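You operate a simulated robot arm through the tools that you are given. There is no shell and no other tool.

You are at the controls of a simulated two-armed robot. One attempt, no reset.

TASK
Hold the orange work lamp on the top of the film stand steady with one hand and press the button of the orange work lamp to switch it on with the other.
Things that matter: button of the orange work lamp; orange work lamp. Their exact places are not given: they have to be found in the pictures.

It is judged by the outcome, as a careful person would: the job done as asked, and still so three seconds after it is handed in. It fails if anything else is knocked over, pushed out of place, dropped, spilled or broken.

THE ROBOT
Two 7-joint arms with four-finger grippers on one trunk, on a base that moves. Base frame: it is fixed to the floor where the robot stands at the start and does not move with it; the origin is under the middle of the robot, x ahead of it, y to its left, z up. Lengths are in cm, angles in rad, forces in N, time in s.
The left shoulder is at the start at [4, 18.1, 120.4], the right one opposite. With the tool pointing down near the work surface each hand reaches from about 32 to 84 cm from the robot's upright axis, wherever it stands, measured 20 degrees to its own side. Places, roughly: button of the orange work lamp [50, 10, 100]. Payload 3.67 kg a hand.
The tool frame of a hand sits at the grasp point between the pads (the TCP): z along the fingers, y along the line on which they close. The tips reach 2.8 cm beyond it. The gripper opens to 11.2 cm; its body begins 7.3 cm behind the TCP.
Orientation is that of the tool frame in the base frame, as a unit quaternion [x, y, z, w]. With the fingers straight down and closing along the base's y, the tool's x points along the base's -x, its y along +y and its z along -z.

THE INTERFACE
- The arms move only by the tool drive_tool. It takes "left_rows", "right_rows" or both (then of equal length, played together; a hand with none holds still); each is a list of rows, each a list of 6 numbers: the shift along the tool's x, y, z in units of 500 mm (1.0 is 500 mm), then the turn, a rotation vector about the tool's x, y, z in units of 60 degrees (1.0 is 60 degrees). In form: [[x, y, z, wx, wy, wz], ...]. A call has 1 to 20 rows; each row is the pose to reach, as a shift and turn from the pose commanded when the call began, along the tool's axes at that moment. "left_claw" and "right_claw" are, for a hand that has rows, the finger opening in cm, from 0 to 11.2, set as the call begins (left out, the last holds). A call with a number of a shift or a turn outside -1 to 1 is refused whole. A row lasts 0.2 s, in which the tool goes at most 5 cm and 0.15 rad; a call with a longer step from one row to the next is refused whole, and so is a gripper value outside its range. A pose out of reach is approached as far as the arm can. The call stops where the force on the tool passes 40 N (or 10 N more than at its start, if that is more) or the arm is blocked; 0.2 s more then pass. Each finger travels about 7.24 cm/s and halts on what it meets, pressing with about 35 N; the grip force reading is that of the motor and also rises with nothing between the fingers. The clock runs only during rows and for 0.2 s after the last one: add rows that repeat a pose to give the fingers time. The reply holds the time, the measured pose of the TCP, the force on the tool along the base axes, the opening and the grip force, in the units named above and with some noise, with the torque about the TCP (base axes, N m) and any sound that the robot's microphone picked up.
- Cameras (640 x 400 px; columns grow to the right, rows downward): "scene" is now at [10.91, 1.47, 144.65]; the picture's right is [0.09, -1.00, 0.00], its down [-0.46, -0.04, -0.89] and it looks along [0.88, 0.08, -0.46] (base axes); focal length 214 px, centre (320, 200). "left" rides on the left gripper at [6, 1.8, -10.4] in its tool frame; the picture's right is [-0.29, 0.96, 0.00], its down [-0.80, -0.24, -0.55] and it looks along [-0.53, -0.16, 0.83] (tool axes); focal length 234 px, centre (320, 200). "right" rides on the right gripper at [6, -1.8, -10.4] in its tool frame; the picture's right is [0.29, 0.96, 0.00], its down [-0.80, 0.24, -0.55] and it looks along [-0.53, 0.16, 0.83] (tool axes); focal length 234 px, centre (320, 200).
- capture(camera): a new picture of that camera. It takes no simulated time.
- move_column(by): moves the trunk up (or, below 0, down) by that many cm; the arms and the scene camera ride with it, the base frame stays. It gives what a move gives, with no picture.
- steer(legs): drives the robot by 1 to 6 legs, each [ahead, left, turn to the left] in cm, cm and rad, along the robot's own axes; the way and the turn of a leg run together, so that a leg with both is an arc; at most 150 cm and 3.142 rad a leg. The arms and the cameras ride along, it lands a little off, and it stops where it bumps. It gives what a move gives.
- aim_head(pan, tilt): turns the head with the scene camera to pan (to the left, within 1.501 rad either way) and tilt (down, from -0.506 to 1.204), counted from straight ahead of the robot. It gives what a move gives.
- measure_at(camera, pixels): for up to 12 pixels [column, row] of the newest picture of that camera ("zoom" is the newest enlarged one), the place [x, y, z] in the base frame of the surface seen there, good to about 0.3 cm, but the place of the scene camera against the robot may be out by one fixed shift of up to 1.2 cm in any direction. It takes no simulated time.
- zoom(camera, box): a new picture of the part [left, top, right, bottom] of that camera's present view, enlarged. It takes no simulated time.
- finish_job(): hands the job in; it is judged then, once.

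Leave the grippers open and the arms clear of the work at the hand-in unless told otherwise.

The tools are called after ">>>" by a JSON object that holds its "fn" and its "kwargs". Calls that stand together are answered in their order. drive_tool: Moves the arms, as the interface text tells. Its arguments: {"type":"object","properties":{"left_rows":{"type":"array"},"left_claw":{"type":"number"},"right_rows":{"type":"array"},"right_claw":{"type":"number"}},"required":[]} The other tools are called the same way: move_column (by) moves the trunk up or down; steer (legs) drives the base; aim_head (pan, tilt) turns the head that bears the scene camera; capture (camera) takes a picture; measure_at (camera, pixels) gives the place of the surface under pixels of a picture; zoom (camera, box) takes an enlarged picture of a part of a camera's view; finish_job () hands the job in.

At the start:

```text
time: 0.0
left_ee_pos: [46.83, 32.52, 138.11]
left_tcp_rot: [-0.001, 1.0, 0.0, 0.0]
left_force: [-0.2, -0.1, 0.0]
left_wrist_torque: [0.0, -0.03, 0.0]
left_opening: 11.17
left_grasp_force: 0.1
right_ee_pos: [52.3, -18.91, 133.56]
right_tcp_rot: [0.0, 1.0, 0.0, 0.0]
right_force: [1.0, -1.1, 0.1]
right_wrist_torque: [0.03, 0.03, 0.01]
right_opening: 11.22
right_grasp_force: 0.0
trunk travel left (down, up): [-32.5, 18.9]
robot x, y, heading: [0.1, 0.23, -0.001]
head pan, tilt (commanded): [0.086, 0.478]
```

scene: 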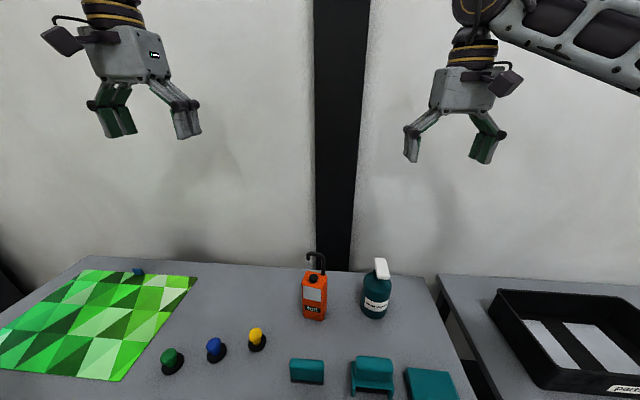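
right: 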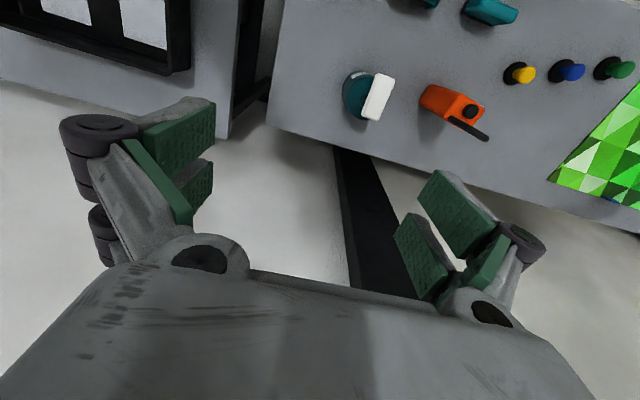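
left: 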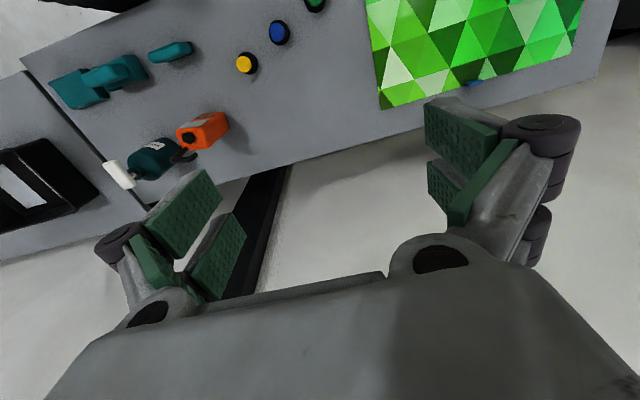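

I see an orange object with a black hook and black button on top at about (315, 295) in the scene picture. I'll zoom in there to see it in detail.

>>> {"fn": "zoom", "kwargs": {"camera": "scene", "box": [270, 240, 400, 330]}}

>>> {"fn": "zoom", "kwargs": {"camera": "right", "box": [330, 50, 530, 175]}}

>>> {"fn": "zoom", "kwargs": {"camera": "left", "box": [90, 80, 290, 205]}}

```text
4.44 times, centred on (335, 285) of scene
```

zoom: 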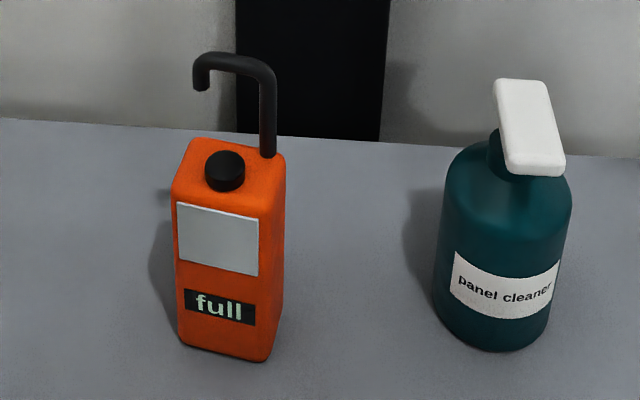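

```text
3.20 times, centred on (430, 112) of right
```

zoom: 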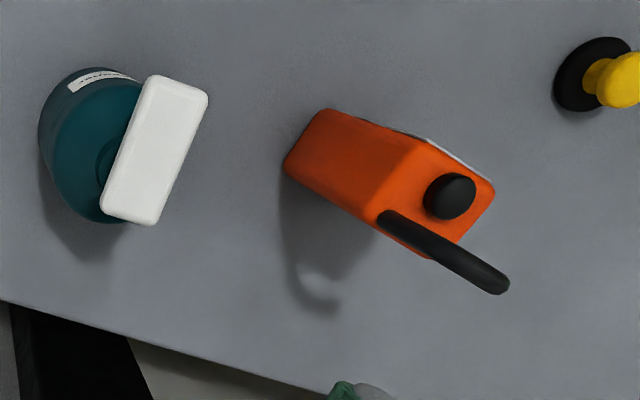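

```text
3.20 times, centred on (190, 142) of left
```

zoom: 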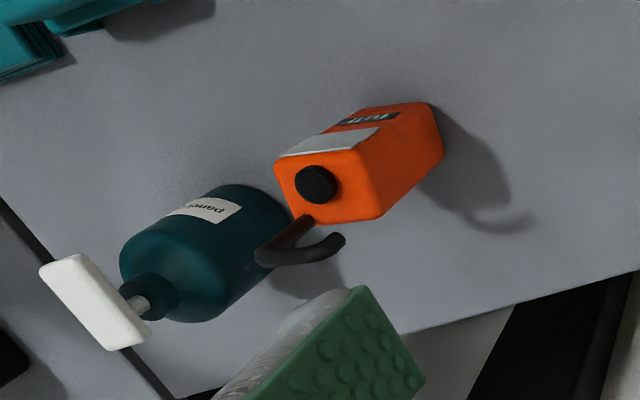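

The lamp has a round black button on top, a hook at its back right, a light plate on its front. I'll measure points on it in the left-hand zoom (newest): button (317,185), top corners, hook, bottom edges and the table.

>>> {"fn": "measure_at", "kwargs": {"camera": "zoom", "pixels": [[317, 183], [345, 160], [290, 165], [352, 208], [373, 213], [430, 112], [440, 155], [480, 120], [260, 255], [340, 240], [300, 225], [220, 230]]}}

>>> {"fn": "measure_at", "kwargs": {"camera": "scene", "pixels": [[313, 278], [306, 276], [323, 276], [319, 288], [305, 285], [307, 310], [322, 316], [328, 310], [309, 254], [323, 262], [314, 297], [340, 310]]}}

>>> {"fn": "measure_at", "kwargs": {"camera": "right", "pixels": [[471, 111], [455, 93], [460, 104], [450, 112], [458, 120], [430, 98], [486, 137], [480, 112], [420, 105], [470, 60], [376, 96], [364, 92]]}}

```text
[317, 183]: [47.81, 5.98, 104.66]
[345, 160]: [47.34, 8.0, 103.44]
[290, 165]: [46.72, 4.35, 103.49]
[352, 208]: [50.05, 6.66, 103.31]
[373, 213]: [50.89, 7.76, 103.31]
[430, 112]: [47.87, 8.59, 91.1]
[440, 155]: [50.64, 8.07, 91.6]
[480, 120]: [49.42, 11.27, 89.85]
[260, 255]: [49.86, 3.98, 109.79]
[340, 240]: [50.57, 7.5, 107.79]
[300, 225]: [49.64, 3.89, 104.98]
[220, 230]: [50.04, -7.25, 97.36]
```

```text
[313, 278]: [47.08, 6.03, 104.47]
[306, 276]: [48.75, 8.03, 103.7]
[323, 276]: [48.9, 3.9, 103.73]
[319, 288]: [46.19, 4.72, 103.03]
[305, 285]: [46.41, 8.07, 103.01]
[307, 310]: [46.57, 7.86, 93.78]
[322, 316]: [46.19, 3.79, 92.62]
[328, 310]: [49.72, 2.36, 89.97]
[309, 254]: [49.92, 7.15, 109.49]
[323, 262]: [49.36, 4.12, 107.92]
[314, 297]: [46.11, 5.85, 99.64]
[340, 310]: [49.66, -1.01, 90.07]
```

```text
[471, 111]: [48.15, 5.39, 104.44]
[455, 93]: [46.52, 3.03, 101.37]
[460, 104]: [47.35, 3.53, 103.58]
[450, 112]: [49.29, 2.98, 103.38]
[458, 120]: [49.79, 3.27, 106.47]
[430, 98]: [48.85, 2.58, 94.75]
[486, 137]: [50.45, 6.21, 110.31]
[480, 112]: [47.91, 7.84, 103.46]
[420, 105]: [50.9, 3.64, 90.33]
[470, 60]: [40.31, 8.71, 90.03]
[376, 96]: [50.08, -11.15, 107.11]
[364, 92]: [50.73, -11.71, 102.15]
```

The lamp body spans about x 46–51, y 3.3–8.5, z 90–103.4, its button is at about (47.8, 5.8, 104.6), and the hook rises behind at x≈50. Next I need the finger geometry, so I'll zoom on the right fingers and on the nearby objects on the table.

>>> {"fn": "zoom", "kwargs": {"camera": "right", "box": [40, 80, 560, 330]}}

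>>> {"fn": "measure_at", "kwargs": {"camera": "right", "pixels": [[205, 105], [150, 135], [205, 170], [185, 215], [195, 190], [425, 180], [440, 172], [490, 225], [400, 225], [450, 270], [470, 215], [425, 255]]}}

>>> {"fn": "measure_at", "kwargs": {"camera": "scene", "pixels": [[257, 333], [257, 346], [216, 345], [171, 357], [307, 362], [307, 378], [372, 365], [381, 266], [375, 298], [375, 315], [138, 271], [190, 285]]}}

```text
1.23 times, centred on (300, 205) of right
```

zoom: 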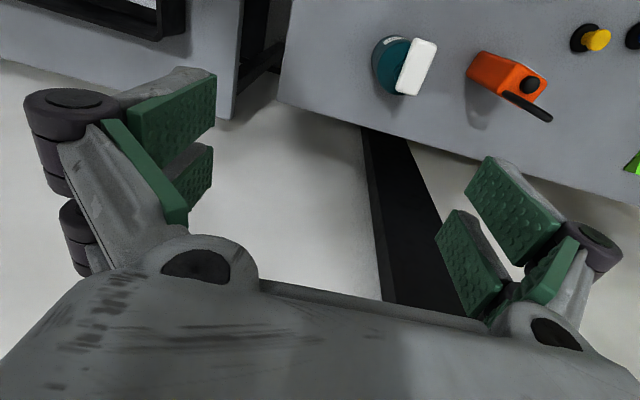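

```text
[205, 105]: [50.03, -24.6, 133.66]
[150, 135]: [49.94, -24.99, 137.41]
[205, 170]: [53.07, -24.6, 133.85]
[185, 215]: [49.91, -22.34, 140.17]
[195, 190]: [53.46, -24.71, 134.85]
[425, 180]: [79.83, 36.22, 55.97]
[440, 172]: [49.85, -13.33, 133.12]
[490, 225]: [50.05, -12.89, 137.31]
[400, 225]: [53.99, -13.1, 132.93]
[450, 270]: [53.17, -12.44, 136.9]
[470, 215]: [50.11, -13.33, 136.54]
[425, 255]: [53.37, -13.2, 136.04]
```

```text
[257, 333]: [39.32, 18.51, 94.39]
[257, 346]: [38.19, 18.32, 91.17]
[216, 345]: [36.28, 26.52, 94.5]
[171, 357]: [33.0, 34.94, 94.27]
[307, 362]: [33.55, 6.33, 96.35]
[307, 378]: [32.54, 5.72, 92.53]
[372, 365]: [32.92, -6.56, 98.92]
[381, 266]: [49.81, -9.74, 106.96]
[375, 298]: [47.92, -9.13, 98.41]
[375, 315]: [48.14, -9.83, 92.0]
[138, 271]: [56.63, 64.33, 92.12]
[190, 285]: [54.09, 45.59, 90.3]
```

The finger pads come in pairs with a gap between along tool x. I'll measure the edges of the pads closely to know where each finger's tip is.

>>> {"fn": "zoom", "kwargs": {"camera": "right", "box": [380, 150, 560, 310]}}

```text
2.50 times, centred on (470, 230) of right
```

zoom: 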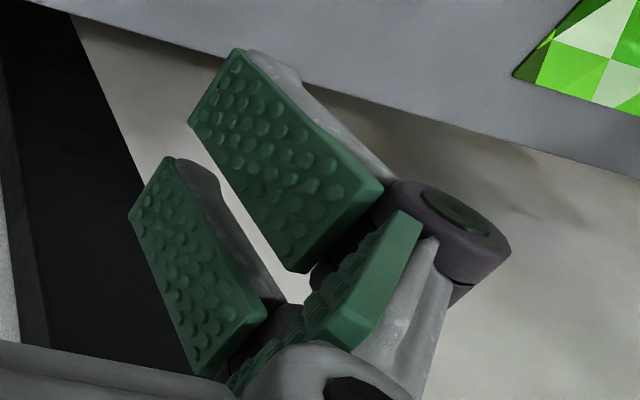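

>>> {"fn": "measure_at", "kwargs": {"camera": "zoom", "pixels": [[235, 55], [194, 120], [295, 262], [375, 192], [280, 150], [172, 165], [134, 215], [260, 312], [200, 365], [262, 60], [190, 170], [400, 225]]}}

```text
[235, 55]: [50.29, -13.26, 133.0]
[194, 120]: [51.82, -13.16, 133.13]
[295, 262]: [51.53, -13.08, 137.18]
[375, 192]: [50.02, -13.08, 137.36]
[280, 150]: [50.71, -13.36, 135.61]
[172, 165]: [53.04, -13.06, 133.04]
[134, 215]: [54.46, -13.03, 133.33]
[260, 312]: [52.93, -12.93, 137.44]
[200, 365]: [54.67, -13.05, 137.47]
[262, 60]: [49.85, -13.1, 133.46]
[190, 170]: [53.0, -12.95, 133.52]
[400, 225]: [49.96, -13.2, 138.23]
```

Each finger pad is about 1.75 cm wide with a 1.2 cm gap between the pair. My plan is to grip the lamp body with the left hand from the left, tilted down and closing along base x. The closed right fingertips will then press the button from above, leaning clear of the hook. First I turn the left hand 45° about the vertical while it is still high up.

>>> {"fn": "drive_tool", "kwargs": {"left_rows": [[0, 0, 0, 0, 0, 0.125], [0, 0, 0, 0, 0, 0.25], [0, 0, 0, 0, 0, 0.375], [0, 0, 0, 0, 0, 0.5], [0, 0, 0, 0, 0, 0.625], [0, 0, 0, 0, 0, 0.75]], "left_claw": 11.2}}

```text
time: 1.4
left_ee_pos: [43.29, 26.2, 134.31]
left_tcp_rot: [0.377, 0.926, -0.001, 0.003]
left_force: [-1.2, 0.1, 0.1]
left_wrist_torque: [-0.01, -0.01, 0.0]
left_opening: 11.19
left_grasp_force: 0.1
left hand out of reach, approached as far as the arm can: row 4, 5, 6
right_ee_pos: [52.35, -18.93, 133.59]
right_tcp_rot: [0.0, 1.0, 0.0, 0.0]
right_force: [-0.1, -1.0, -0.7]
right_wrist_torque: [0.01, -0.01, 0.03]
right_opening: 11.2
right_grasp_force: 0.1
trunk travel left (down, up): [-32.5, 18.9]
robot x, y, heading: [0.16, -0.26, 0.001]
head pan, tilt (commanded): [0.086, 0.478]
```

The hand turned the right way (tool y is now at about (0.7, 0.7)), but at this height the reach is limited. I'll lower it by 16 cm and see where it is.

>>> {"fn": "drive_tool", "kwargs": {"left_rows": [[0, 0, 0.08, 0, 0, 0], [0, 0, 0.16, 0, 0, 0], [0, 0, 0.24, 0, 0, 0], [0, 0, 0.32, 0, 0, 0]]}}

```text
time: 2.4
left_ee_pos: [43.32, 26.07, 118.22]
left_tcp_rot: [0.382, 0.924, 0.0, 0.002]
left_force: [0.0, 0.5, -0.6]
left_wrist_torque: [0.02, 0.01, 0.0]
left_opening: 11.21
left_grasp_force: 0.1
right_ee_pos: [52.34, -18.9, 133.53]
right_tcp_rot: [0.0, 1.0, 0.0, -0.001]
right_force: [0.9, 0.2, -0.8]
right_wrist_torque: [-0.01, -0.04, -0.01]
right_opening: 11.18
right_grasp_force: 0.0
trunk travel left (down, up): [-32.5, 18.9]
robot x, y, heading: [0.08, -0.55, -0.001]
head pan, tilt (commanded): [0.086, 0.478]
```

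The hand is at (43.3, 26.1, 118.2) and turned 45°. Next I turn it another 45° about its own axis at this height.

>>> {"fn": "drive_tool", "kwargs": {"left_rows": [[0, 0, 0, 0, 0, 0.125], [0, 0, 0, 0, 0, 0.25], [0, 0, 0, 0, 0, 0.375], [0, 0, 0, 0, 0, 0.5], [0, 0, 0, 0, 0, 0.625], [0, 0, 0, 0, 0, 0.75]]}}

```text
time: 3.8
left_ee_pos: [27.45, 10.01, 119.35]
left_tcp_rot: [0.692, 0.722, 0.013, -0.001]
left_force: [0.1, -0.4, 0.4]
left_wrist_torque: [0.02, 0.01, -0.01]
left_opening: 11.21
left_grasp_force: 0.1
left hand out of reach, approached as far as the arm can: row 1, 2, 3, 4, 5, 6
right_ee_pos: [52.19, -19.06, 133.64]
right_tcp_rot: [0.0, 1.0, 0.001, 0.0]
right_force: [-0.1, 0.1, -0.3]
right_wrist_torque: [0.0, -0.01, -0.02]
right_opening: 11.21
right_grasp_force: 0.2
trunk travel left (down, up): [-32.5, 18.9]
robot x, y, heading: [-0.25, -0.33, 0.001]
head pan, tilt (commanded): [0.086, 0.478]
```

Turning further this way forces the hand off its place, so a joint limit is close. I'll bring the hand back and try the opposite roll, with the camera side up when pointing at the lamp.

>>> {"fn": "drive_tool", "kwargs": {"left_rows": [[0.045, 0.043, 0, 0, 0, -0.125], [0.09, 0.086, 0, 0, 0, -0.25], [0.135, 0.129, 0, 0, 0, -0.375], [0.18, 0.172, 0, 0, 0, -0.5], [0.225, 0.215, 0, 0, 0, -0.625], [0.27, 0.258, 0, 0, 0, -0.75], [0.315, 0.301, 0, 0, 0, -0.875], [0.36, 0.344, 0, 0, 0, -1.0]]}}

>>> {"fn": "drive_tool", "kwargs": {"left_rows": [[0, 0, 0, 0, 0, -0.125], [0, 0, 0, 0, 0, -0.25], [0, 0, 0, 0, 0, -0.375], [0, 0, 0, 0, 0, -0.5], [0, 0, 0, 0, 0, -0.625], [0, 0, 0, 0, 0, -0.75], [0, 0, 0, 0, 0, -0.875], [0, 0, 0, 0, 0, -1.0]]}}

```text
time: 5.6
left_ee_pos: [44.42, 28.68, 119.38]
left_tcp_rot: [0.257, 0.966, 0.0, 0.0]
left_force: [-0.1, -0.2, 0.7]
left_wrist_torque: [0.01, 0.01, 0.01]
left_opening: 11.21
left_grasp_force: 0.1
left hand out of reach, approached as far as the arm can: row 1
right_ee_pos: [52.33, -18.9, 133.48]
right_tcp_rot: [-0.001, 1.0, 0.0, 0.0]
right_force: [0.2, 0.3, -0.1]
right_wrist_torque: [0.0, 0.05, -0.01]
right_opening: 11.2
right_grasp_force: 0.0
trunk travel left (down, up): [-32.5, 18.9]
robot x, y, heading: [-0.28, -0.09, 0.005]
head pan, tilt (commanded): [0.086, 0.478]
```

```text
time: 7.4
left_ee_pos: [44.45, 28.34, 119.25]
left_tcp_rot: [-0.261, 0.965, 0.0, 0.0]
left_force: [-0.4, 0.5, -0.8]
left_wrist_torque: [0.02, -0.01, 0.02]
left_opening: 11.18
left_grasp_force: 0.1
right_ee_pos: [52.29, -18.93, 133.48]
right_tcp_rot: [0.0, 1.0, 0.0, 0.0]
right_force: [-0.3, 0.3, 0.1]
right_wrist_torque: [0.01, 0.01, 0.02]
right_opening: 11.22
right_grasp_force: 0.1
trunk travel left (down, up): [-32.5, 18.9]
robot x, y, heading: [-0.09, 0.07, -0.003]
head pan, tilt (commanded): [0.086, 0.478]
```

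No limit so far this way (now −30°). I'll turn another 60° in the same direction.

>>> {"fn": "drive_tool", "kwargs": {"left_rows": [[0, 0, 0, 0, 0, -0.125], [0, 0, 0, 0, 0, -0.25], [0, 0, 0, 0, 0, -0.375], [0, 0, 0, 0, 0, -0.5], [0, 0, 0, 0, 0, -0.625], [0, 0, 0, 0, 0, -0.75], [0, 0, 0, 0, 0, -0.875], [0, 0, 0, 0, 0, -1.0]]}}

```text
time: 9.2
left_ee_pos: [44.5, 28.56, 119.28]
left_tcp_rot: [0.708, -0.706, 0.001, 0.0]
left_force: [-0.4, 0.2, -1.6]
left_wrist_torque: [0.0, 0.01, -0.02]
left_opening: 11.19
left_grasp_force: 0.1
right_ee_pos: [52.31, -19.01, 133.52]
right_tcp_rot: [0.0, 1.0, 0.0, 0.0]
right_force: [0.0, 0.5, -0.5]
right_wrist_torque: [0.02, -0.02, -0.01]
right_opening: 11.18
right_grasp_force: 0.1
trunk travel left (down, up): [-32.5, 18.9]
robot x, y, heading: [-0.18, -0.12, 0.006]
head pan, tilt (commanded): [0.086, 0.478]
```

That works: the hand is at −90° with its closing line along base x. Now I tilt it so the fingers point toward −y and down, first 40° about tool y.

>>> {"fn": "drive_tool", "kwargs": {"left_rows": [[0, 0, 0, 0, 0.13, 0], [0, 0, 0, 0, 0.26, 0], [0, 0, 0, 0, 0.39, 0], [0, 0, 0, 0, 0.52, 0], [0, 0, 0, 0, 0.667, 0]]}}

```text
refused: row 5 steps farther than a row can; nothing moved
```

>>> {"fn": "drive_tool", "kwargs": {"left_rows": [[0, 0, 0, 0, 0.11, 0], [0, 0, 0, 0, 0.22, 0], [0, 0, 0, 0, 0.33, 0], [0, 0, 0, 0, 0.44, 0], [0, 0, 0, 0, 0.55, 0], [0, 0, 0, 0, 0.667, 0]]}}

```text
time: 10.6
left_ee_pos: [44.4, 28.61, 119.29]
left_tcp_rot: [-0.664, 0.664, -0.244, -0.243]
left_force: [-0.2, -0.6, 0.4]
left_wrist_torque: [-0.05, 0.0, -0.03]
left_opening: 11.19
left_grasp_force: 0.1
right_ee_pos: [52.39, -18.82, 133.58]
right_tcp_rot: [0.0, 1.0, 0.0, 0.0]
right_force: [0.0, 0.4, -0.3]
right_wrist_torque: [-0.02, 0.0, -0.01]
right_opening: 11.22
right_grasp_force: 0.1
trunk travel left (down, up): [-32.5, 18.9]
robot x, y, heading: [0.43, 0.2, -0.0]
head pan, tilt (commanded): [0.086, 0.478]
```

Tool z is now (0, −0.65, −0.76), as planned. Another 25° of tilt.

>>> {"fn": "drive_tool", "kwargs": {"left_rows": [[0, 0, 0, 0, 0.105, 0], [0, 0, 0, 0, 0.21, 0], [0, 0, 0, 0, 0.315, 0], [0, 0, 0, 0, 0.417, 0]]}}

```text
time: 11.6
left_ee_pos: [44.56, 28.64, 119.3]
left_tcp_rot: [0.596, -0.596, 0.381, 0.38]
left_force: [-0.2, 0.0, -0.2]
left_wrist_torque: [-0.01, 0.05, 0.03]
left_opening: 11.22
left_grasp_force: 0.0
right_ee_pos: [52.27, -18.87, 133.6]
right_tcp_rot: [-0.001, 1.0, 0.0, 0.0]
right_force: [-0.2, -0.3, 1.4]
right_wrist_torque: [-0.03, -0.01, -0.02]
right_opening: 11.21
right_grasp_force: 0.1
trunk travel left (down, up): [-32.5, 18.9]
robot x, y, heading: [-0.04, 0.06, 0.002]
head pan, tilt (commanded): [0.086, 0.478]
```

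The orientation is as wanted (fingers along −y, 25° below level, closing along x). I'll look with the scene and left cameras before lowering.

>>> {"fn": "capture", "kwargs": {"camera": "scene"}}

>>> {"fn": "capture", "kwargs": {"camera": "left"}}

```text
taken
```

scene: 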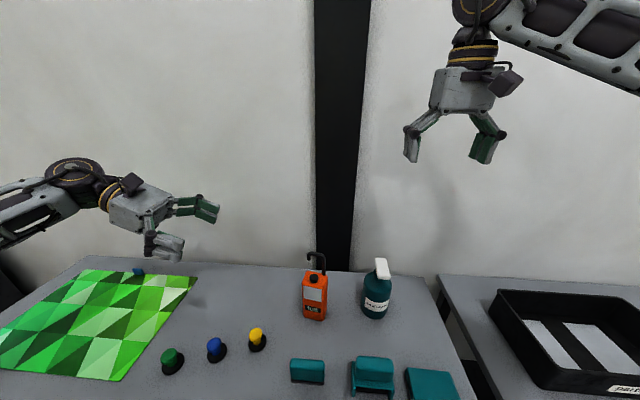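

```text
taken
```

left: 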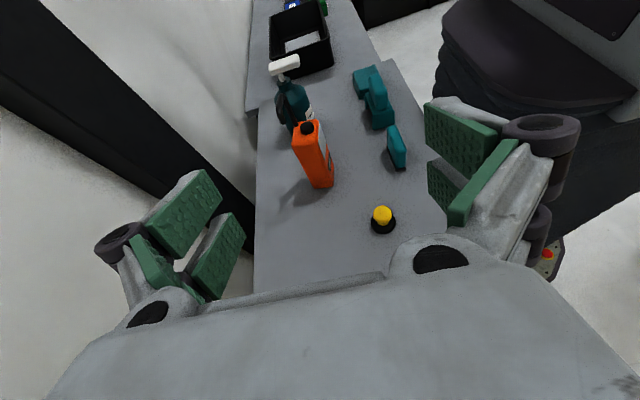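

The left hand looks straight at the lamp between its open fingers. I'll zoom on the lamp here to measure its position better.

>>> {"fn": "zoom", "kwargs": {"camera": "left", "box": [260, 100, 360, 200]}}

```text
4.00 times, centred on (310, 150) of left
```

zoom: 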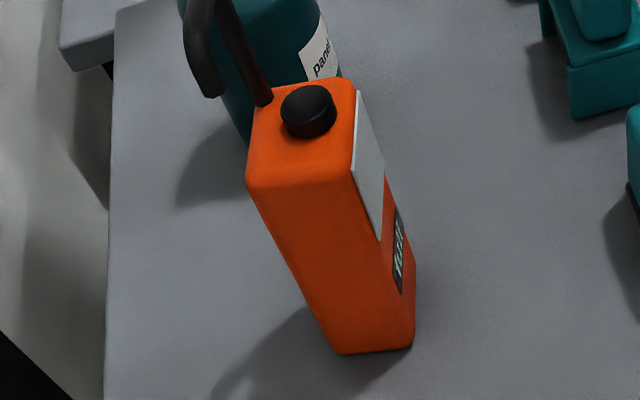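

>>> {"fn": "measure_at", "kwargs": {"camera": "zoom", "pixels": [[308, 108], [262, 170], [345, 175], [340, 90], [270, 110], [300, 250], [345, 340], [405, 340], [265, 90], [205, 85], [330, 300], [375, 190]]}}

```text
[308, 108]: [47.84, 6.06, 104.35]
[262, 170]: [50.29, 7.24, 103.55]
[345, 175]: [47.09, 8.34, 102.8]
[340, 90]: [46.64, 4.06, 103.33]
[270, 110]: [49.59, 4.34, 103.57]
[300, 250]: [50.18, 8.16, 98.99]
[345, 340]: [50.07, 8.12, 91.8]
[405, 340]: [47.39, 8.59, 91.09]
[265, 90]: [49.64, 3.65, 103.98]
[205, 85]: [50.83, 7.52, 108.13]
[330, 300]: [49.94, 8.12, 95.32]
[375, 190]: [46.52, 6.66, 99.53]
```

The lamp body centre is at about (48.7, 5.6) and turned about 4° clockwise; its left face is at y≈8.3. I'll move the left hand to a stand-off point about 15 cm out from the lamp, with the small 4° turn included.

>>> {"fn": "drive_tool", "kwargs": {"left_rows": [[-0.0432, -0.0204, 0.0588, -0.0121, 0, 0.0056], [-0.0864, -0.0408, 0.1176, -0.0242, 0, 0.0112], [-0.1296, -0.0612, 0.1764, -0.0363, 0, 0.0168], [-0.1728, -0.0816, 0.2352, -0.0484, 0, 0.0224], [-0.216, -0.102, 0.294, -0.0605, 0, 0.028], [-0.216, -0.102, 0.294, -0.0605, 0, 0.028]]}}

>>> {"fn": "capture", "kwargs": {"camera": "left"}}

>>> {"fn": "capture", "kwargs": {"camera": "scene"}}

```text
time: 13.0
left_ee_pos: [49.72, 19.79, 103.31]
left_tcp_rot: [-0.574, 0.617, -0.367, -0.393]
left_force: [0.3, 0.2, 0.5]
left_wrist_torque: [-0.02, -0.01, -0.03]
left_opening: 11.2
left_grasp_force: 0.1
right_ee_pos: [52.29, -19.0, 133.67]
right_tcp_rot: [0.0, 1.0, 0.0, 0.0]
right_force: [-0.5, -1.1, 0.5]
right_wrist_torque: [0.01, 0.03, 0.0]
right_opening: 11.19
right_grasp_force: 0.0
trunk travel left (down, up): [-32.5, 18.9]
robot x, y, heading: [0.17, -0.11, -0.001]
head pan, tilt (commanded): [0.086, 0.478]
```

```text
taken
```

left: 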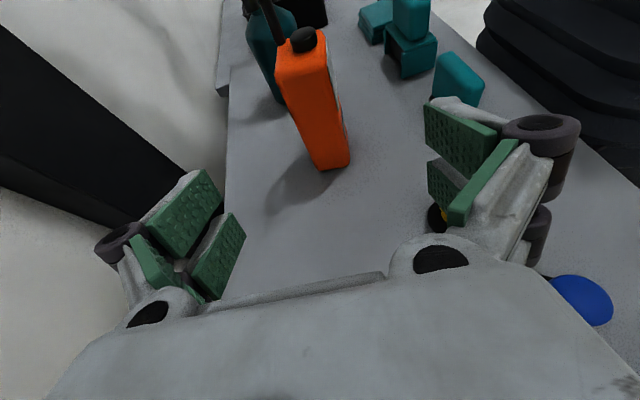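

```text
taken
```

scene: 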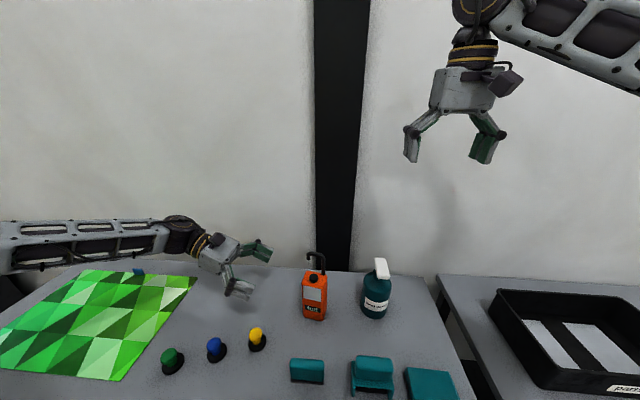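

The hand is at the stand-off. I'll measure the lamp again from here to check the line of approach.

>>> {"fn": "zoom", "kwargs": {"camera": "left", "box": [240, 10, 400, 180]}}

```text
2.35 times, centred on (320, 95) of left
```

zoom: 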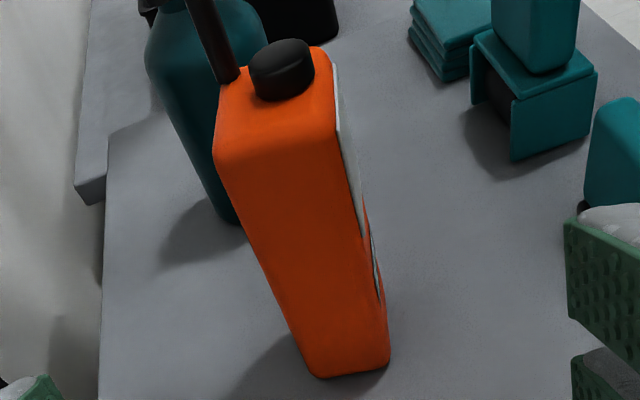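

>>> {"fn": "measure_at", "kwargs": {"camera": "zoom", "pixels": [[283, 50], [300, 85], [222, 170], [330, 160], [275, 200], [260, 250], [345, 230], [300, 340], [375, 340], [320, 365], [350, 160], [320, 60]]}}

```text
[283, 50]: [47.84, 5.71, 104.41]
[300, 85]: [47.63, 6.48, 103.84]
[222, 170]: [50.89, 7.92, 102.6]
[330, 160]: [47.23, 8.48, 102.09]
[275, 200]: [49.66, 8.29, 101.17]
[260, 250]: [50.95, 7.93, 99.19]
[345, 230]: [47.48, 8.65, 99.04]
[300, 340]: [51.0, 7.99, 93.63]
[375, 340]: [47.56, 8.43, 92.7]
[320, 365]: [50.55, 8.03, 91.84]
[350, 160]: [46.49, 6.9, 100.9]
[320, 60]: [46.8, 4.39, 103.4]
```

The lamp is turned about 6–7° clockwise, with its grip line through (48.65, 6.3). I'll advance 10 cm along the fingers with a further 2.5° turn, then look.

>>> {"fn": "drive_tool", "kwargs": {"left_rows": [[0, 0.0005, 0.05, -0.0095, 0, 0.0044], [0, 0.001, 0.1, -0.019, 0, 0.0088], [0, 0.0015, 0.15, -0.0285, 0, 0.0132], [0, 0.002, 0.2, -0.0378, 0, 0.0175], [0, 0.002, 0.2, -0.0378, 0, 0.0175]]}}

>>> {"fn": "capture", "kwargs": {"camera": "left"}}

>>> {"fn": "zoom", "kwargs": {"camera": "scene", "box": [200, 220, 400, 345]}}

```text
time: 14.2
left_ee_pos: [48.97, 10.78, 98.93]
left_tcp_rot: [-0.561, 0.629, -0.358, -0.401]
left_force: [-0.3, -0.2, 0.1]
left_wrist_torque: [-0.01, -0.05, 0.02]
left_opening: 11.2
left_grasp_force: 0.1
right_ee_pos: [52.34, -18.99, 133.6]
right_tcp_rot: [-0.001, 1.0, 0.0, 0.0]
right_force: [-1.3, 0.4, 0.4]
right_wrist_torque: [-0.01, 0.0, 0.0]
right_opening: 11.19
right_grasp_force: 0.2
trunk travel left (down, up): [-32.5, 18.9]
robot x, y, heading: [-0.07, 0.11, 0.004]
head pan, tilt (commanded): [0.086, 0.478]
```

```text
taken
```

left: 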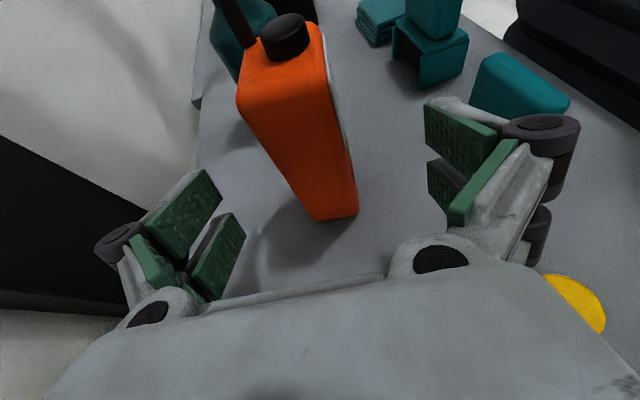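

```text
3.20 times, centred on (300, 282) of scene
```

zoom: 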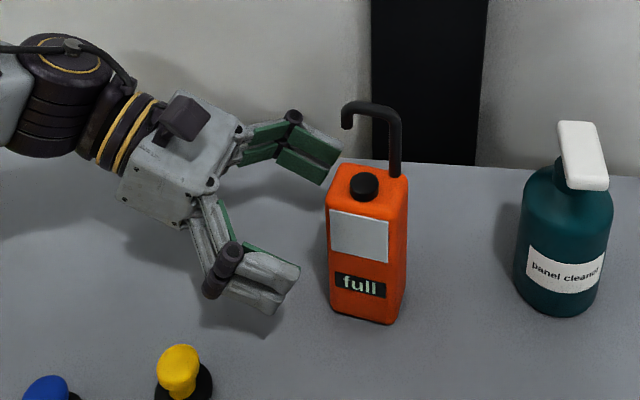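

The lamp stands centrally between the open fingers with good clearance. I'll advance the last 5 cm so the pads flank the body.

>>> {"fn": "drive_tool", "kwargs": {"left_rows": [[0, -0.001, 0.033, 0, 0, 0], [0, -0.003, 0.066, 0, 0, 0], [0, -0.004, 0.099, 0, 0, 0], [0, -0.004, 0.099, 0, 0, 0]]}}

>>> {"fn": "capture", "kwargs": {"camera": "left"}}

>>> {"fn": "zoom", "kwargs": {"camera": "scene", "box": [200, 220, 400, 345]}}

```text
time: 15.2
left_ee_pos: [48.54, 6.24, 96.79]
left_tcp_rot: [-0.561, 0.629, -0.358, -0.401]
left_force: [0.1, 0.0, -0.2]
left_wrist_torque: [0.0, 0.01, 0.0]
left_opening: 11.18
left_grasp_force: 0.0
right_ee_pos: [52.29, -19.01, 133.51]
right_tcp_rot: [0.0, 1.0, 0.0, 0.001]
right_force: [0.1, -0.3, -0.1]
right_wrist_torque: [0.02, 0.0, -0.01]
right_opening: 11.21
right_grasp_force: 0.0
trunk travel left (down, up): [-32.5, 18.9]
robot x, y, heading: [0.26, -0.21, 0.004]
head pan, tilt (commanded): [0.086, 0.478]
```

```text
taken
```

left: 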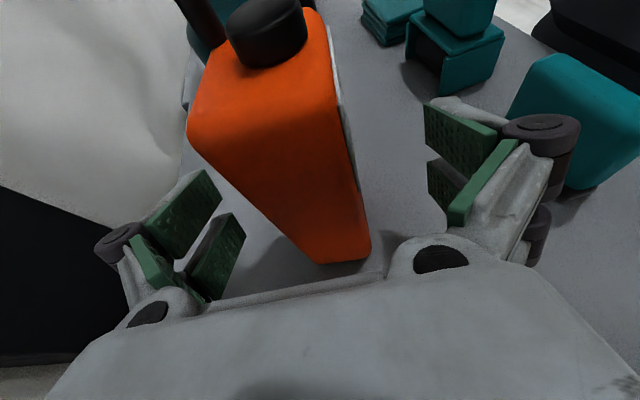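

```text
3.20 times, centred on (300, 282) of scene
```

zoom: 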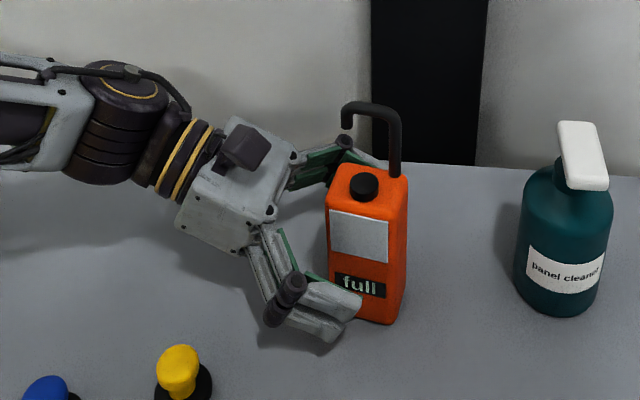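

Lamp body lies between the pads. I'll close the left fingers part-way to 5.8 cm first and check centring before gripping.

>>> {"fn": "drive_tool", "kwargs": {"left_rows": [[0, 0, 0, 0, 0, 0], [0, 0, 0, 0, 0, 0], [0, 0, 0, 0, 0, 0], [0, 0, 0, 0, 0, 0]], "left_claw": 5.8}}

>>> {"fn": "capture", "kwargs": {"camera": "left"}}

>>> {"fn": "zoom", "kwargs": {"camera": "scene", "box": [200, 220, 400, 345]}}

```text
time: 16.2
left_ee_pos: [48.62, 6.26, 96.96]
left_tcp_rot: [-0.562, 0.629, -0.358, -0.401]
left_force: [0.4, 0.4, 0.1]
left_wrist_torque: [-0.01, -0.01, -0.01]
left_opening: 5.79
left_grasp_force: 0.0
right_ee_pos: [52.32, -19.01, 133.67]
right_tcp_rot: [0.0, 1.0, 0.0, 0.0]
right_force: [-0.1, 0.2, 0.8]
right_wrist_torque: [-0.01, 0.01, 0.01]
right_opening: 11.2
right_grasp_force: 0.1
trunk travel left (down, up): [-32.5, 18.9]
robot x, y, heading: [-0.15, -0.01, -0.004]
head pan, tilt (commanded): [0.086, 0.478]
```

```text
taken
```

left: 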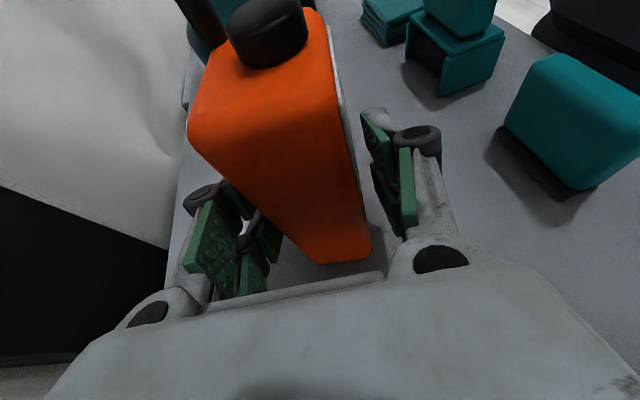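

```text
3.20 times, centred on (300, 282) of scene
```

zoom: 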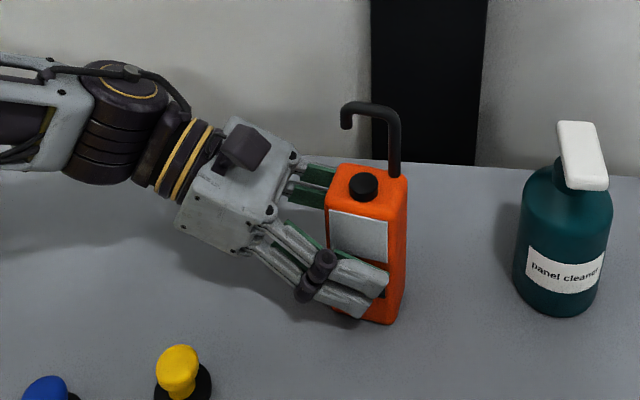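

The lamp is well centred and untouched. Now I close to grip it.

>>> {"fn": "drive_tool", "kwargs": {"left_rows": [[0, 0, 0, 0, 0, 0], [0, 0, 0, 0, 0, 0], [0, 0, 0, 0, 0, 0], [0, 0, 0, 0, 0, 0]], "left_claw": 3.5}}

>>> {"fn": "capture", "kwargs": {"camera": "left"}}

>>> {"fn": "zoom", "kwargs": {"camera": "scene", "box": [200, 220, 400, 345]}}

```text
time: 17.2
left_ee_pos: [48.55, 6.24, 96.87]
left_tcp_rot: [-0.562, 0.629, -0.359, -0.4]
left_force: [1.7, 0.9, 2.2]
left_wrist_torque: [0.03, -0.25, 0.03]
left_opening: 4.47
left_grasp_force: 35.3
right_ee_pos: [52.29, -19.02, 133.58]
right_tcp_rot: [0.0, 1.0, 0.001, 0.0]
right_force: [-0.4, 0.9, -0.2]
right_wrist_torque: [0.0, 0.0, -0.01]
right_opening: 11.24
right_grasp_force: 0.0
trunk travel left (down, up): [-32.5, 18.9]
robot x, y, heading: [-0.13, -0.29, 0.003]
head pan, tilt (commanded): [0.086, 0.478]
```

```text
taken
```

left: 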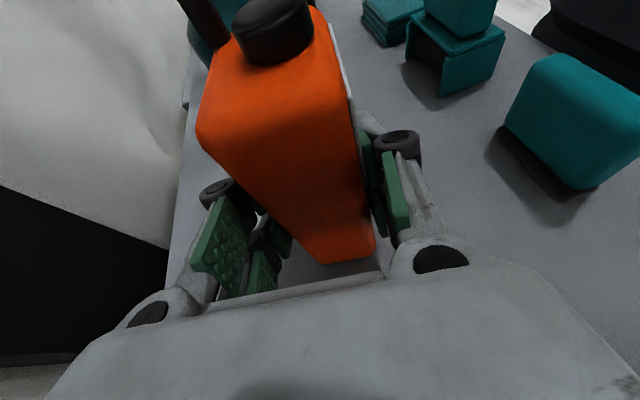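

```text
3.20 times, centred on (300, 282) of scene
```

zoom: 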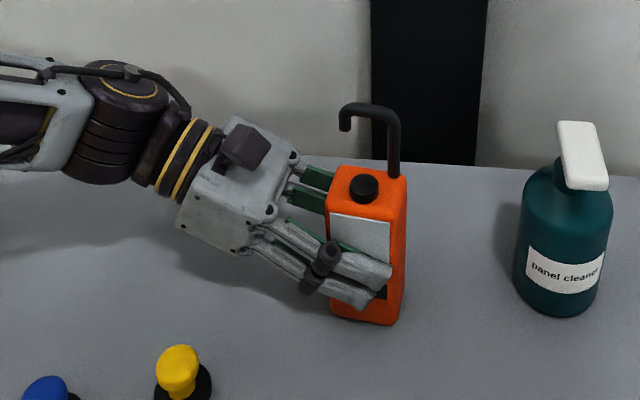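

The lamp is held: opening 4.47 cm, grip 35 N. I'll measure the button now that it is held. In the left image it's at (275,15–35), in the scene zoom at (364,185).

>>> {"fn": "measure_at", "kwargs": {"camera": "zoom", "pixels": [[364, 182], [355, 182], [374, 182], [364, 176], [364, 188], [350, 170], [345, 200], [390, 195], [396, 168], [347, 125], [370, 105], [396, 125]]}}

>>> {"fn": "measure_at", "kwargs": {"camera": "left", "pixels": [[262, 10], [275, 10], [290, 10], [275, 20], [250, 25], [300, 20], [275, 3], [270, 40], [275, 55], [320, 60], [220, 90], [310, 30]]}}

>>> {"fn": "capture", "kwargs": {"camera": "right"}}

```text
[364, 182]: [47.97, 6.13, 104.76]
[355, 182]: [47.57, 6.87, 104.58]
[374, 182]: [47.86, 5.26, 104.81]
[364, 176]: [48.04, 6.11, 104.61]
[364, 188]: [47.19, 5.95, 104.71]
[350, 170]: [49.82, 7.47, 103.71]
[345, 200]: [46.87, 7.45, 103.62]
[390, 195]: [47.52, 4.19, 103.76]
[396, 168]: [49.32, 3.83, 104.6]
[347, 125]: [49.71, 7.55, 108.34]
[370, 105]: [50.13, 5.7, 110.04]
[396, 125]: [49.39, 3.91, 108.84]
```

```text
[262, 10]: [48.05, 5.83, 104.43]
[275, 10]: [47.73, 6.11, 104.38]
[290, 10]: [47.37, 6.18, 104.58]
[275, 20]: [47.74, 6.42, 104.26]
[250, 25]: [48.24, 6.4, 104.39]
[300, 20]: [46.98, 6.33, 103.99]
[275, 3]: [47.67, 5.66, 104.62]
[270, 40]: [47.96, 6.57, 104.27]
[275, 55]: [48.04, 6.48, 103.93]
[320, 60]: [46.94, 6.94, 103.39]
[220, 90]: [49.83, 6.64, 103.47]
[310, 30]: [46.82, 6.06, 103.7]
```

```text
taken
```

right: 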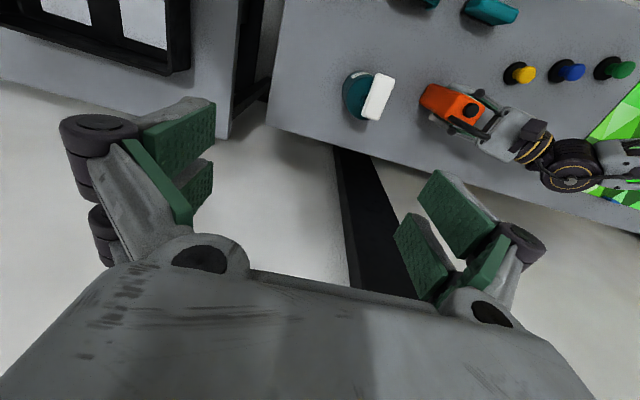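

The button is at about (47.7, 5.85, 104.5). Now I close the right fingers fully in the air, to form a pressing tip, and look at it.

>>> {"fn": "drive_tool", "kwargs": {"right_rows": [[0, 0, 0, 0, 0, 0], [0, 0, 0, 0, 0, 0], [0, 0, 0, 0, 0, 0], [0, 0, 0, 0, 0, 0], [0, 0, 0, 0, 0, 0]], "right_claw": 0}}

>>> {"fn": "capture", "kwargs": {"camera": "right"}}

>>> {"fn": "zoom", "kwargs": {"camera": "scene", "box": [390, 40, 540, 190]}}

```text
time: 18.4
left_ee_pos: [48.6, 6.22, 96.93]
left_tcp_rot: [-0.562, 0.628, -0.359, -0.401]
left_force: [3.1, 0.7, 4.2]
left_wrist_torque: [-0.08, -0.31, 0.03]
left_opening: 4.5
left_grasp_force: 35.0
right_ee_pos: [52.38, -19.02, 133.62]
right_tcp_rot: [-0.001, 1.0, 0.0, 0.0]
right_force: [0.1, -0.6, -0.2]
right_wrist_torque: [-0.03, 0.01, -0.01]
right_opening: 0.0
right_grasp_force: 34.7
trunk travel left (down, up): [-32.5, 18.9]
robot x, y, heading: [-0.08, 0.41, -0.004]
head pan, tilt (commanded): [0.086, 0.478]
```

```text
taken
```

right: 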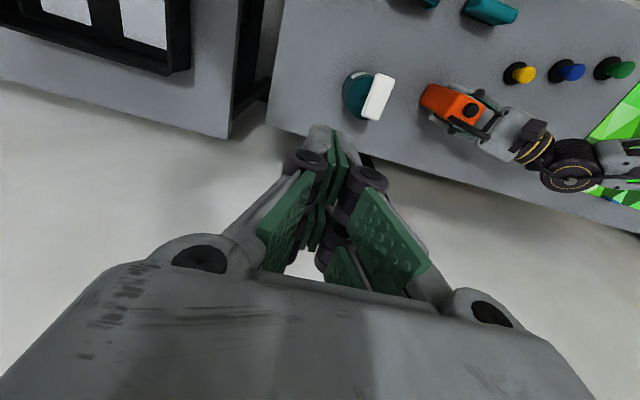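

```text
2.67 times, centred on (465, 115) of scene
```

zoom: 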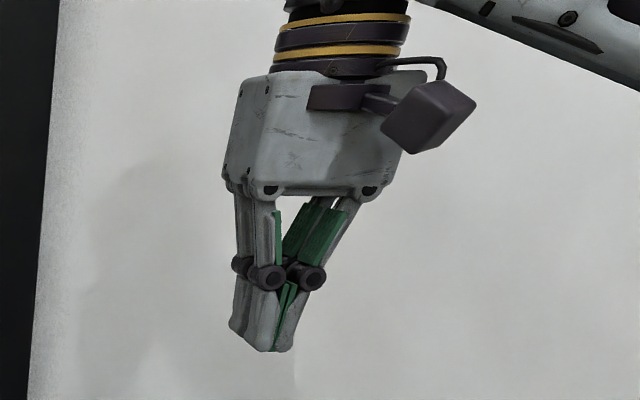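

The right fingers are closed into a wedge. I'll measure its tip in the scene zoom (around (262,348)) and in the right camera.

>>> {"fn": "measure_at", "kwargs": {"camera": "zoom", "pixels": [[262, 346], [272, 348], [288, 344], [235, 328], [233, 300], [268, 275], [312, 278], [240, 266], [300, 300], [255, 180], [375, 190], [240, 180]]}}

>>> {"fn": "zoom", "kwargs": {"camera": "right", "box": [240, 110, 440, 300]}}

```text
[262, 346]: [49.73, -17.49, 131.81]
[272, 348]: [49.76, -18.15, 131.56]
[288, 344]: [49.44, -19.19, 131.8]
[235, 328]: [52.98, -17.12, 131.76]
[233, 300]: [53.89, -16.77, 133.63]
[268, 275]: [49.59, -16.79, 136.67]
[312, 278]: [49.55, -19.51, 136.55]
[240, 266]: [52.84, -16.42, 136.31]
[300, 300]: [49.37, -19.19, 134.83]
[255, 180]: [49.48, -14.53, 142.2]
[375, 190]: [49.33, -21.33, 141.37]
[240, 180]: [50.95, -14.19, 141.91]
```

```text
2.11 times, centred on (340, 205) of right
```

zoom: 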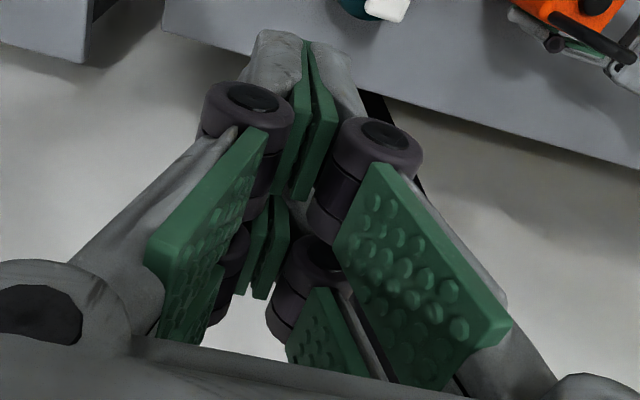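

I'll measure the fingertips also in the right camera zoom (tips near (290,40) and (335,50)), as well as the lamp's button from there.

>>> {"fn": "measure_at", "kwargs": {"camera": "zoom", "pixels": [[280, 38], [262, 40], [300, 50], [312, 50], [325, 50], [345, 60], [290, 180], [318, 120], [265, 290], [275, 220], [250, 100], [375, 130]]}}

>>> {"fn": "measure_at", "kwargs": {"camera": "right", "pixels": [[469, 108], [471, 112], [474, 108], [466, 108], [471, 105], [490, 105], [375, 100], [366, 115], [480, 122], [455, 104]]}}

```text
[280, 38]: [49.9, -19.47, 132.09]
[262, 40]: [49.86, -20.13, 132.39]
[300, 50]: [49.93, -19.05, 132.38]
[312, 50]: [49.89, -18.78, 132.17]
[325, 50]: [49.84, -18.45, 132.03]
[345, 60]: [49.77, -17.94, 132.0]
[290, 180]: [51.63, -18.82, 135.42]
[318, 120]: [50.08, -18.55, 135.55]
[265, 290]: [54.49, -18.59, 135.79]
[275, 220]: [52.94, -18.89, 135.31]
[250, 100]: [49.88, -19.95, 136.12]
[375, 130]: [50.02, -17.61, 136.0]
```

```text
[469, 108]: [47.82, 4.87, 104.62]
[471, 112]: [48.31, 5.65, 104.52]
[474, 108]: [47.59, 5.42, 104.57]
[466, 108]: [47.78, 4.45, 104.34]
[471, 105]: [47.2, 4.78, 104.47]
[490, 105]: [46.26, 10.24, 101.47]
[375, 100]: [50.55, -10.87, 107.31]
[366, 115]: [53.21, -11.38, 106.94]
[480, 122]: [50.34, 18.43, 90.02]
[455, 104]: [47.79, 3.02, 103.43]
```

The tip is about ±1.1 cm wide in y, and each finger is about 1.7 cm wide. I'll press with the far finger pair, so the rest of the hand stays in front of the hook. First I move the right hand high above the button, TCP to about (46, 5.7, 123).

>>> {"fn": "drive_tool", "kwargs": {"right_rows": [[0.018, 0.0706, 0.0286, 0, 0, 0], [0.037, 0.1411, 0.0571, 0, 0, 0], [0.055, 0.2117, 0.0857, 0, 0, 0], [0.073, 0.2823, 0.1143, 0, 0, 0], [0.091, 0.3529, 0.1429, 0, 0, 0], [0.11, 0.4234, 0.1714, 0, 0, 0], [0.128, 0.494, 0.2, 0, 0, 0], [0.128, 0.494, 0.2, 0, 0, 0]]}}

>>> {"fn": "capture", "kwargs": {"camera": "right"}}

>>> {"fn": "capture", "kwargs": {"camera": "scene"}}

>>> {"fn": "capture", "kwargs": {"camera": "left"}}

```text
time: 20.2
left_ee_pos: [48.66, 6.41, 96.93]
left_tcp_rot: [-0.562, 0.629, -0.358, -0.4]
left_force: [-0.1, 2.1, 4.0]
left_wrist_torque: [-0.18, -0.1, -0.01]
left_opening: 4.51
left_grasp_force: 34.5
right_ee_pos: [45.92, 5.76, 123.97]
right_tcp_rot: [0.0, 1.0, 0.0, 0.0]
right_force: [1.0, -0.3, 0.1]
right_wrist_torque: [0.03, 0.01, 0.0]
right_opening: 0.0
right_grasp_force: 34.8
trunk travel left (down, up): [-32.5, 18.9]
robot x, y, heading: [0.13, -0.03, -0.002]
head pan, tilt (commanded): [0.086, 0.478]
```

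```text
taken
```

right: 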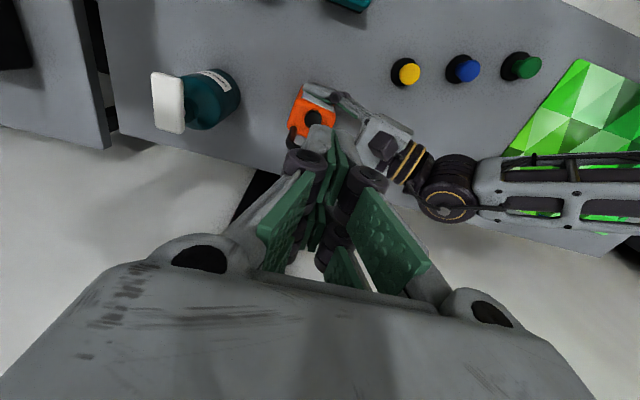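

```text
taken
```

scene: 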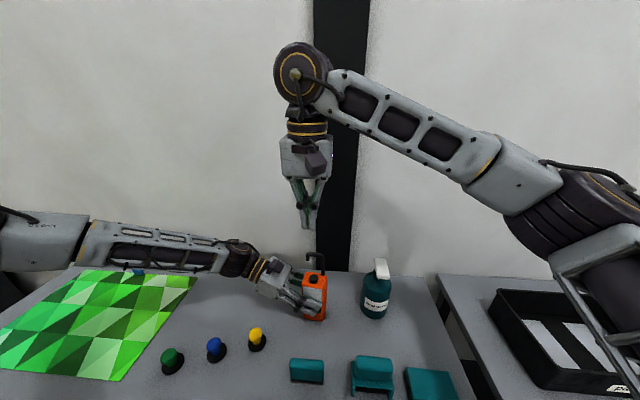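

```text
taken
```

left: 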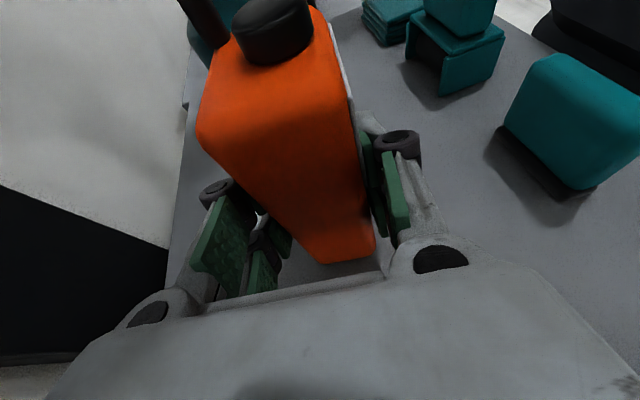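

The right hand is above the lamp. I'll zoom the right camera on the button at about (313,118), next to the fingertips.

>>> {"fn": "zoom", "kwargs": {"camera": "right", "box": [265, 75, 385, 165]}}

>>> {"fn": "zoom", "kwargs": {"camera": "scene", "box": [260, 160, 380, 330]}}

```text
4.44 times, centred on (325, 120) of right
```

zoom: 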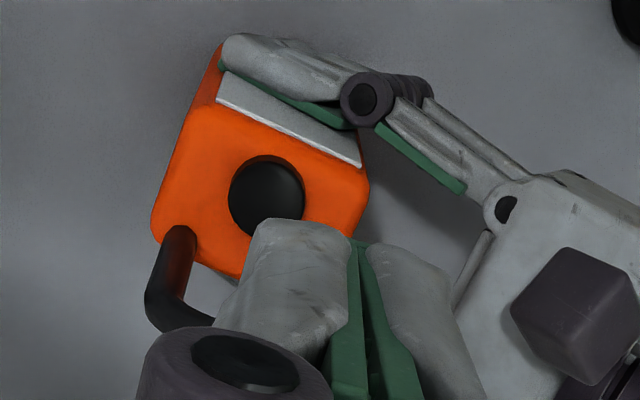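

```text
2.35 times, centred on (320, 245) of scene
```

zoom: 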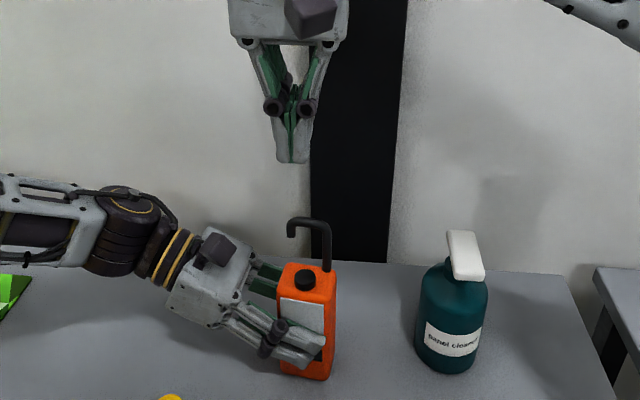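

I'll re-take the right zoom as the newest and measure the button's edges in it.

>>> {"fn": "zoom", "kwargs": {"camera": "right", "box": [265, 75, 385, 165]}}

>>> {"fn": "measure_at", "kwargs": {"camera": "zoom", "pixels": [[266, 190], [236, 195], [298, 195], [266, 162], [250, 220], [285, 210], [170, 215], [360, 180], [180, 235], [185, 310], [280, 225], [345, 240]]}}

```text
4.44 times, centred on (325, 120) of right
```

zoom: 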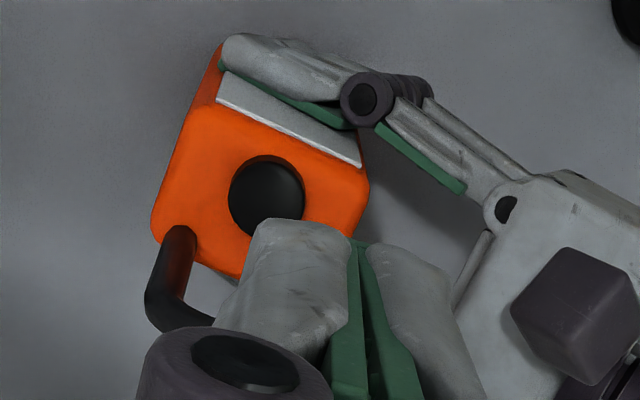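

```text
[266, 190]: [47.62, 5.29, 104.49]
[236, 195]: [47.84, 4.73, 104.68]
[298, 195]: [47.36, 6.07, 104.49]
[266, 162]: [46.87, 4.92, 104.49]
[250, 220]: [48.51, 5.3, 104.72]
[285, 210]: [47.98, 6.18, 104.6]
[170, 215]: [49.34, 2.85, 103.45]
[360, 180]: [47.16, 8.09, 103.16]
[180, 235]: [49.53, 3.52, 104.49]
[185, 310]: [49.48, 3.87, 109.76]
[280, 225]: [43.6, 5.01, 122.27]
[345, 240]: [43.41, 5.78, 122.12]
```

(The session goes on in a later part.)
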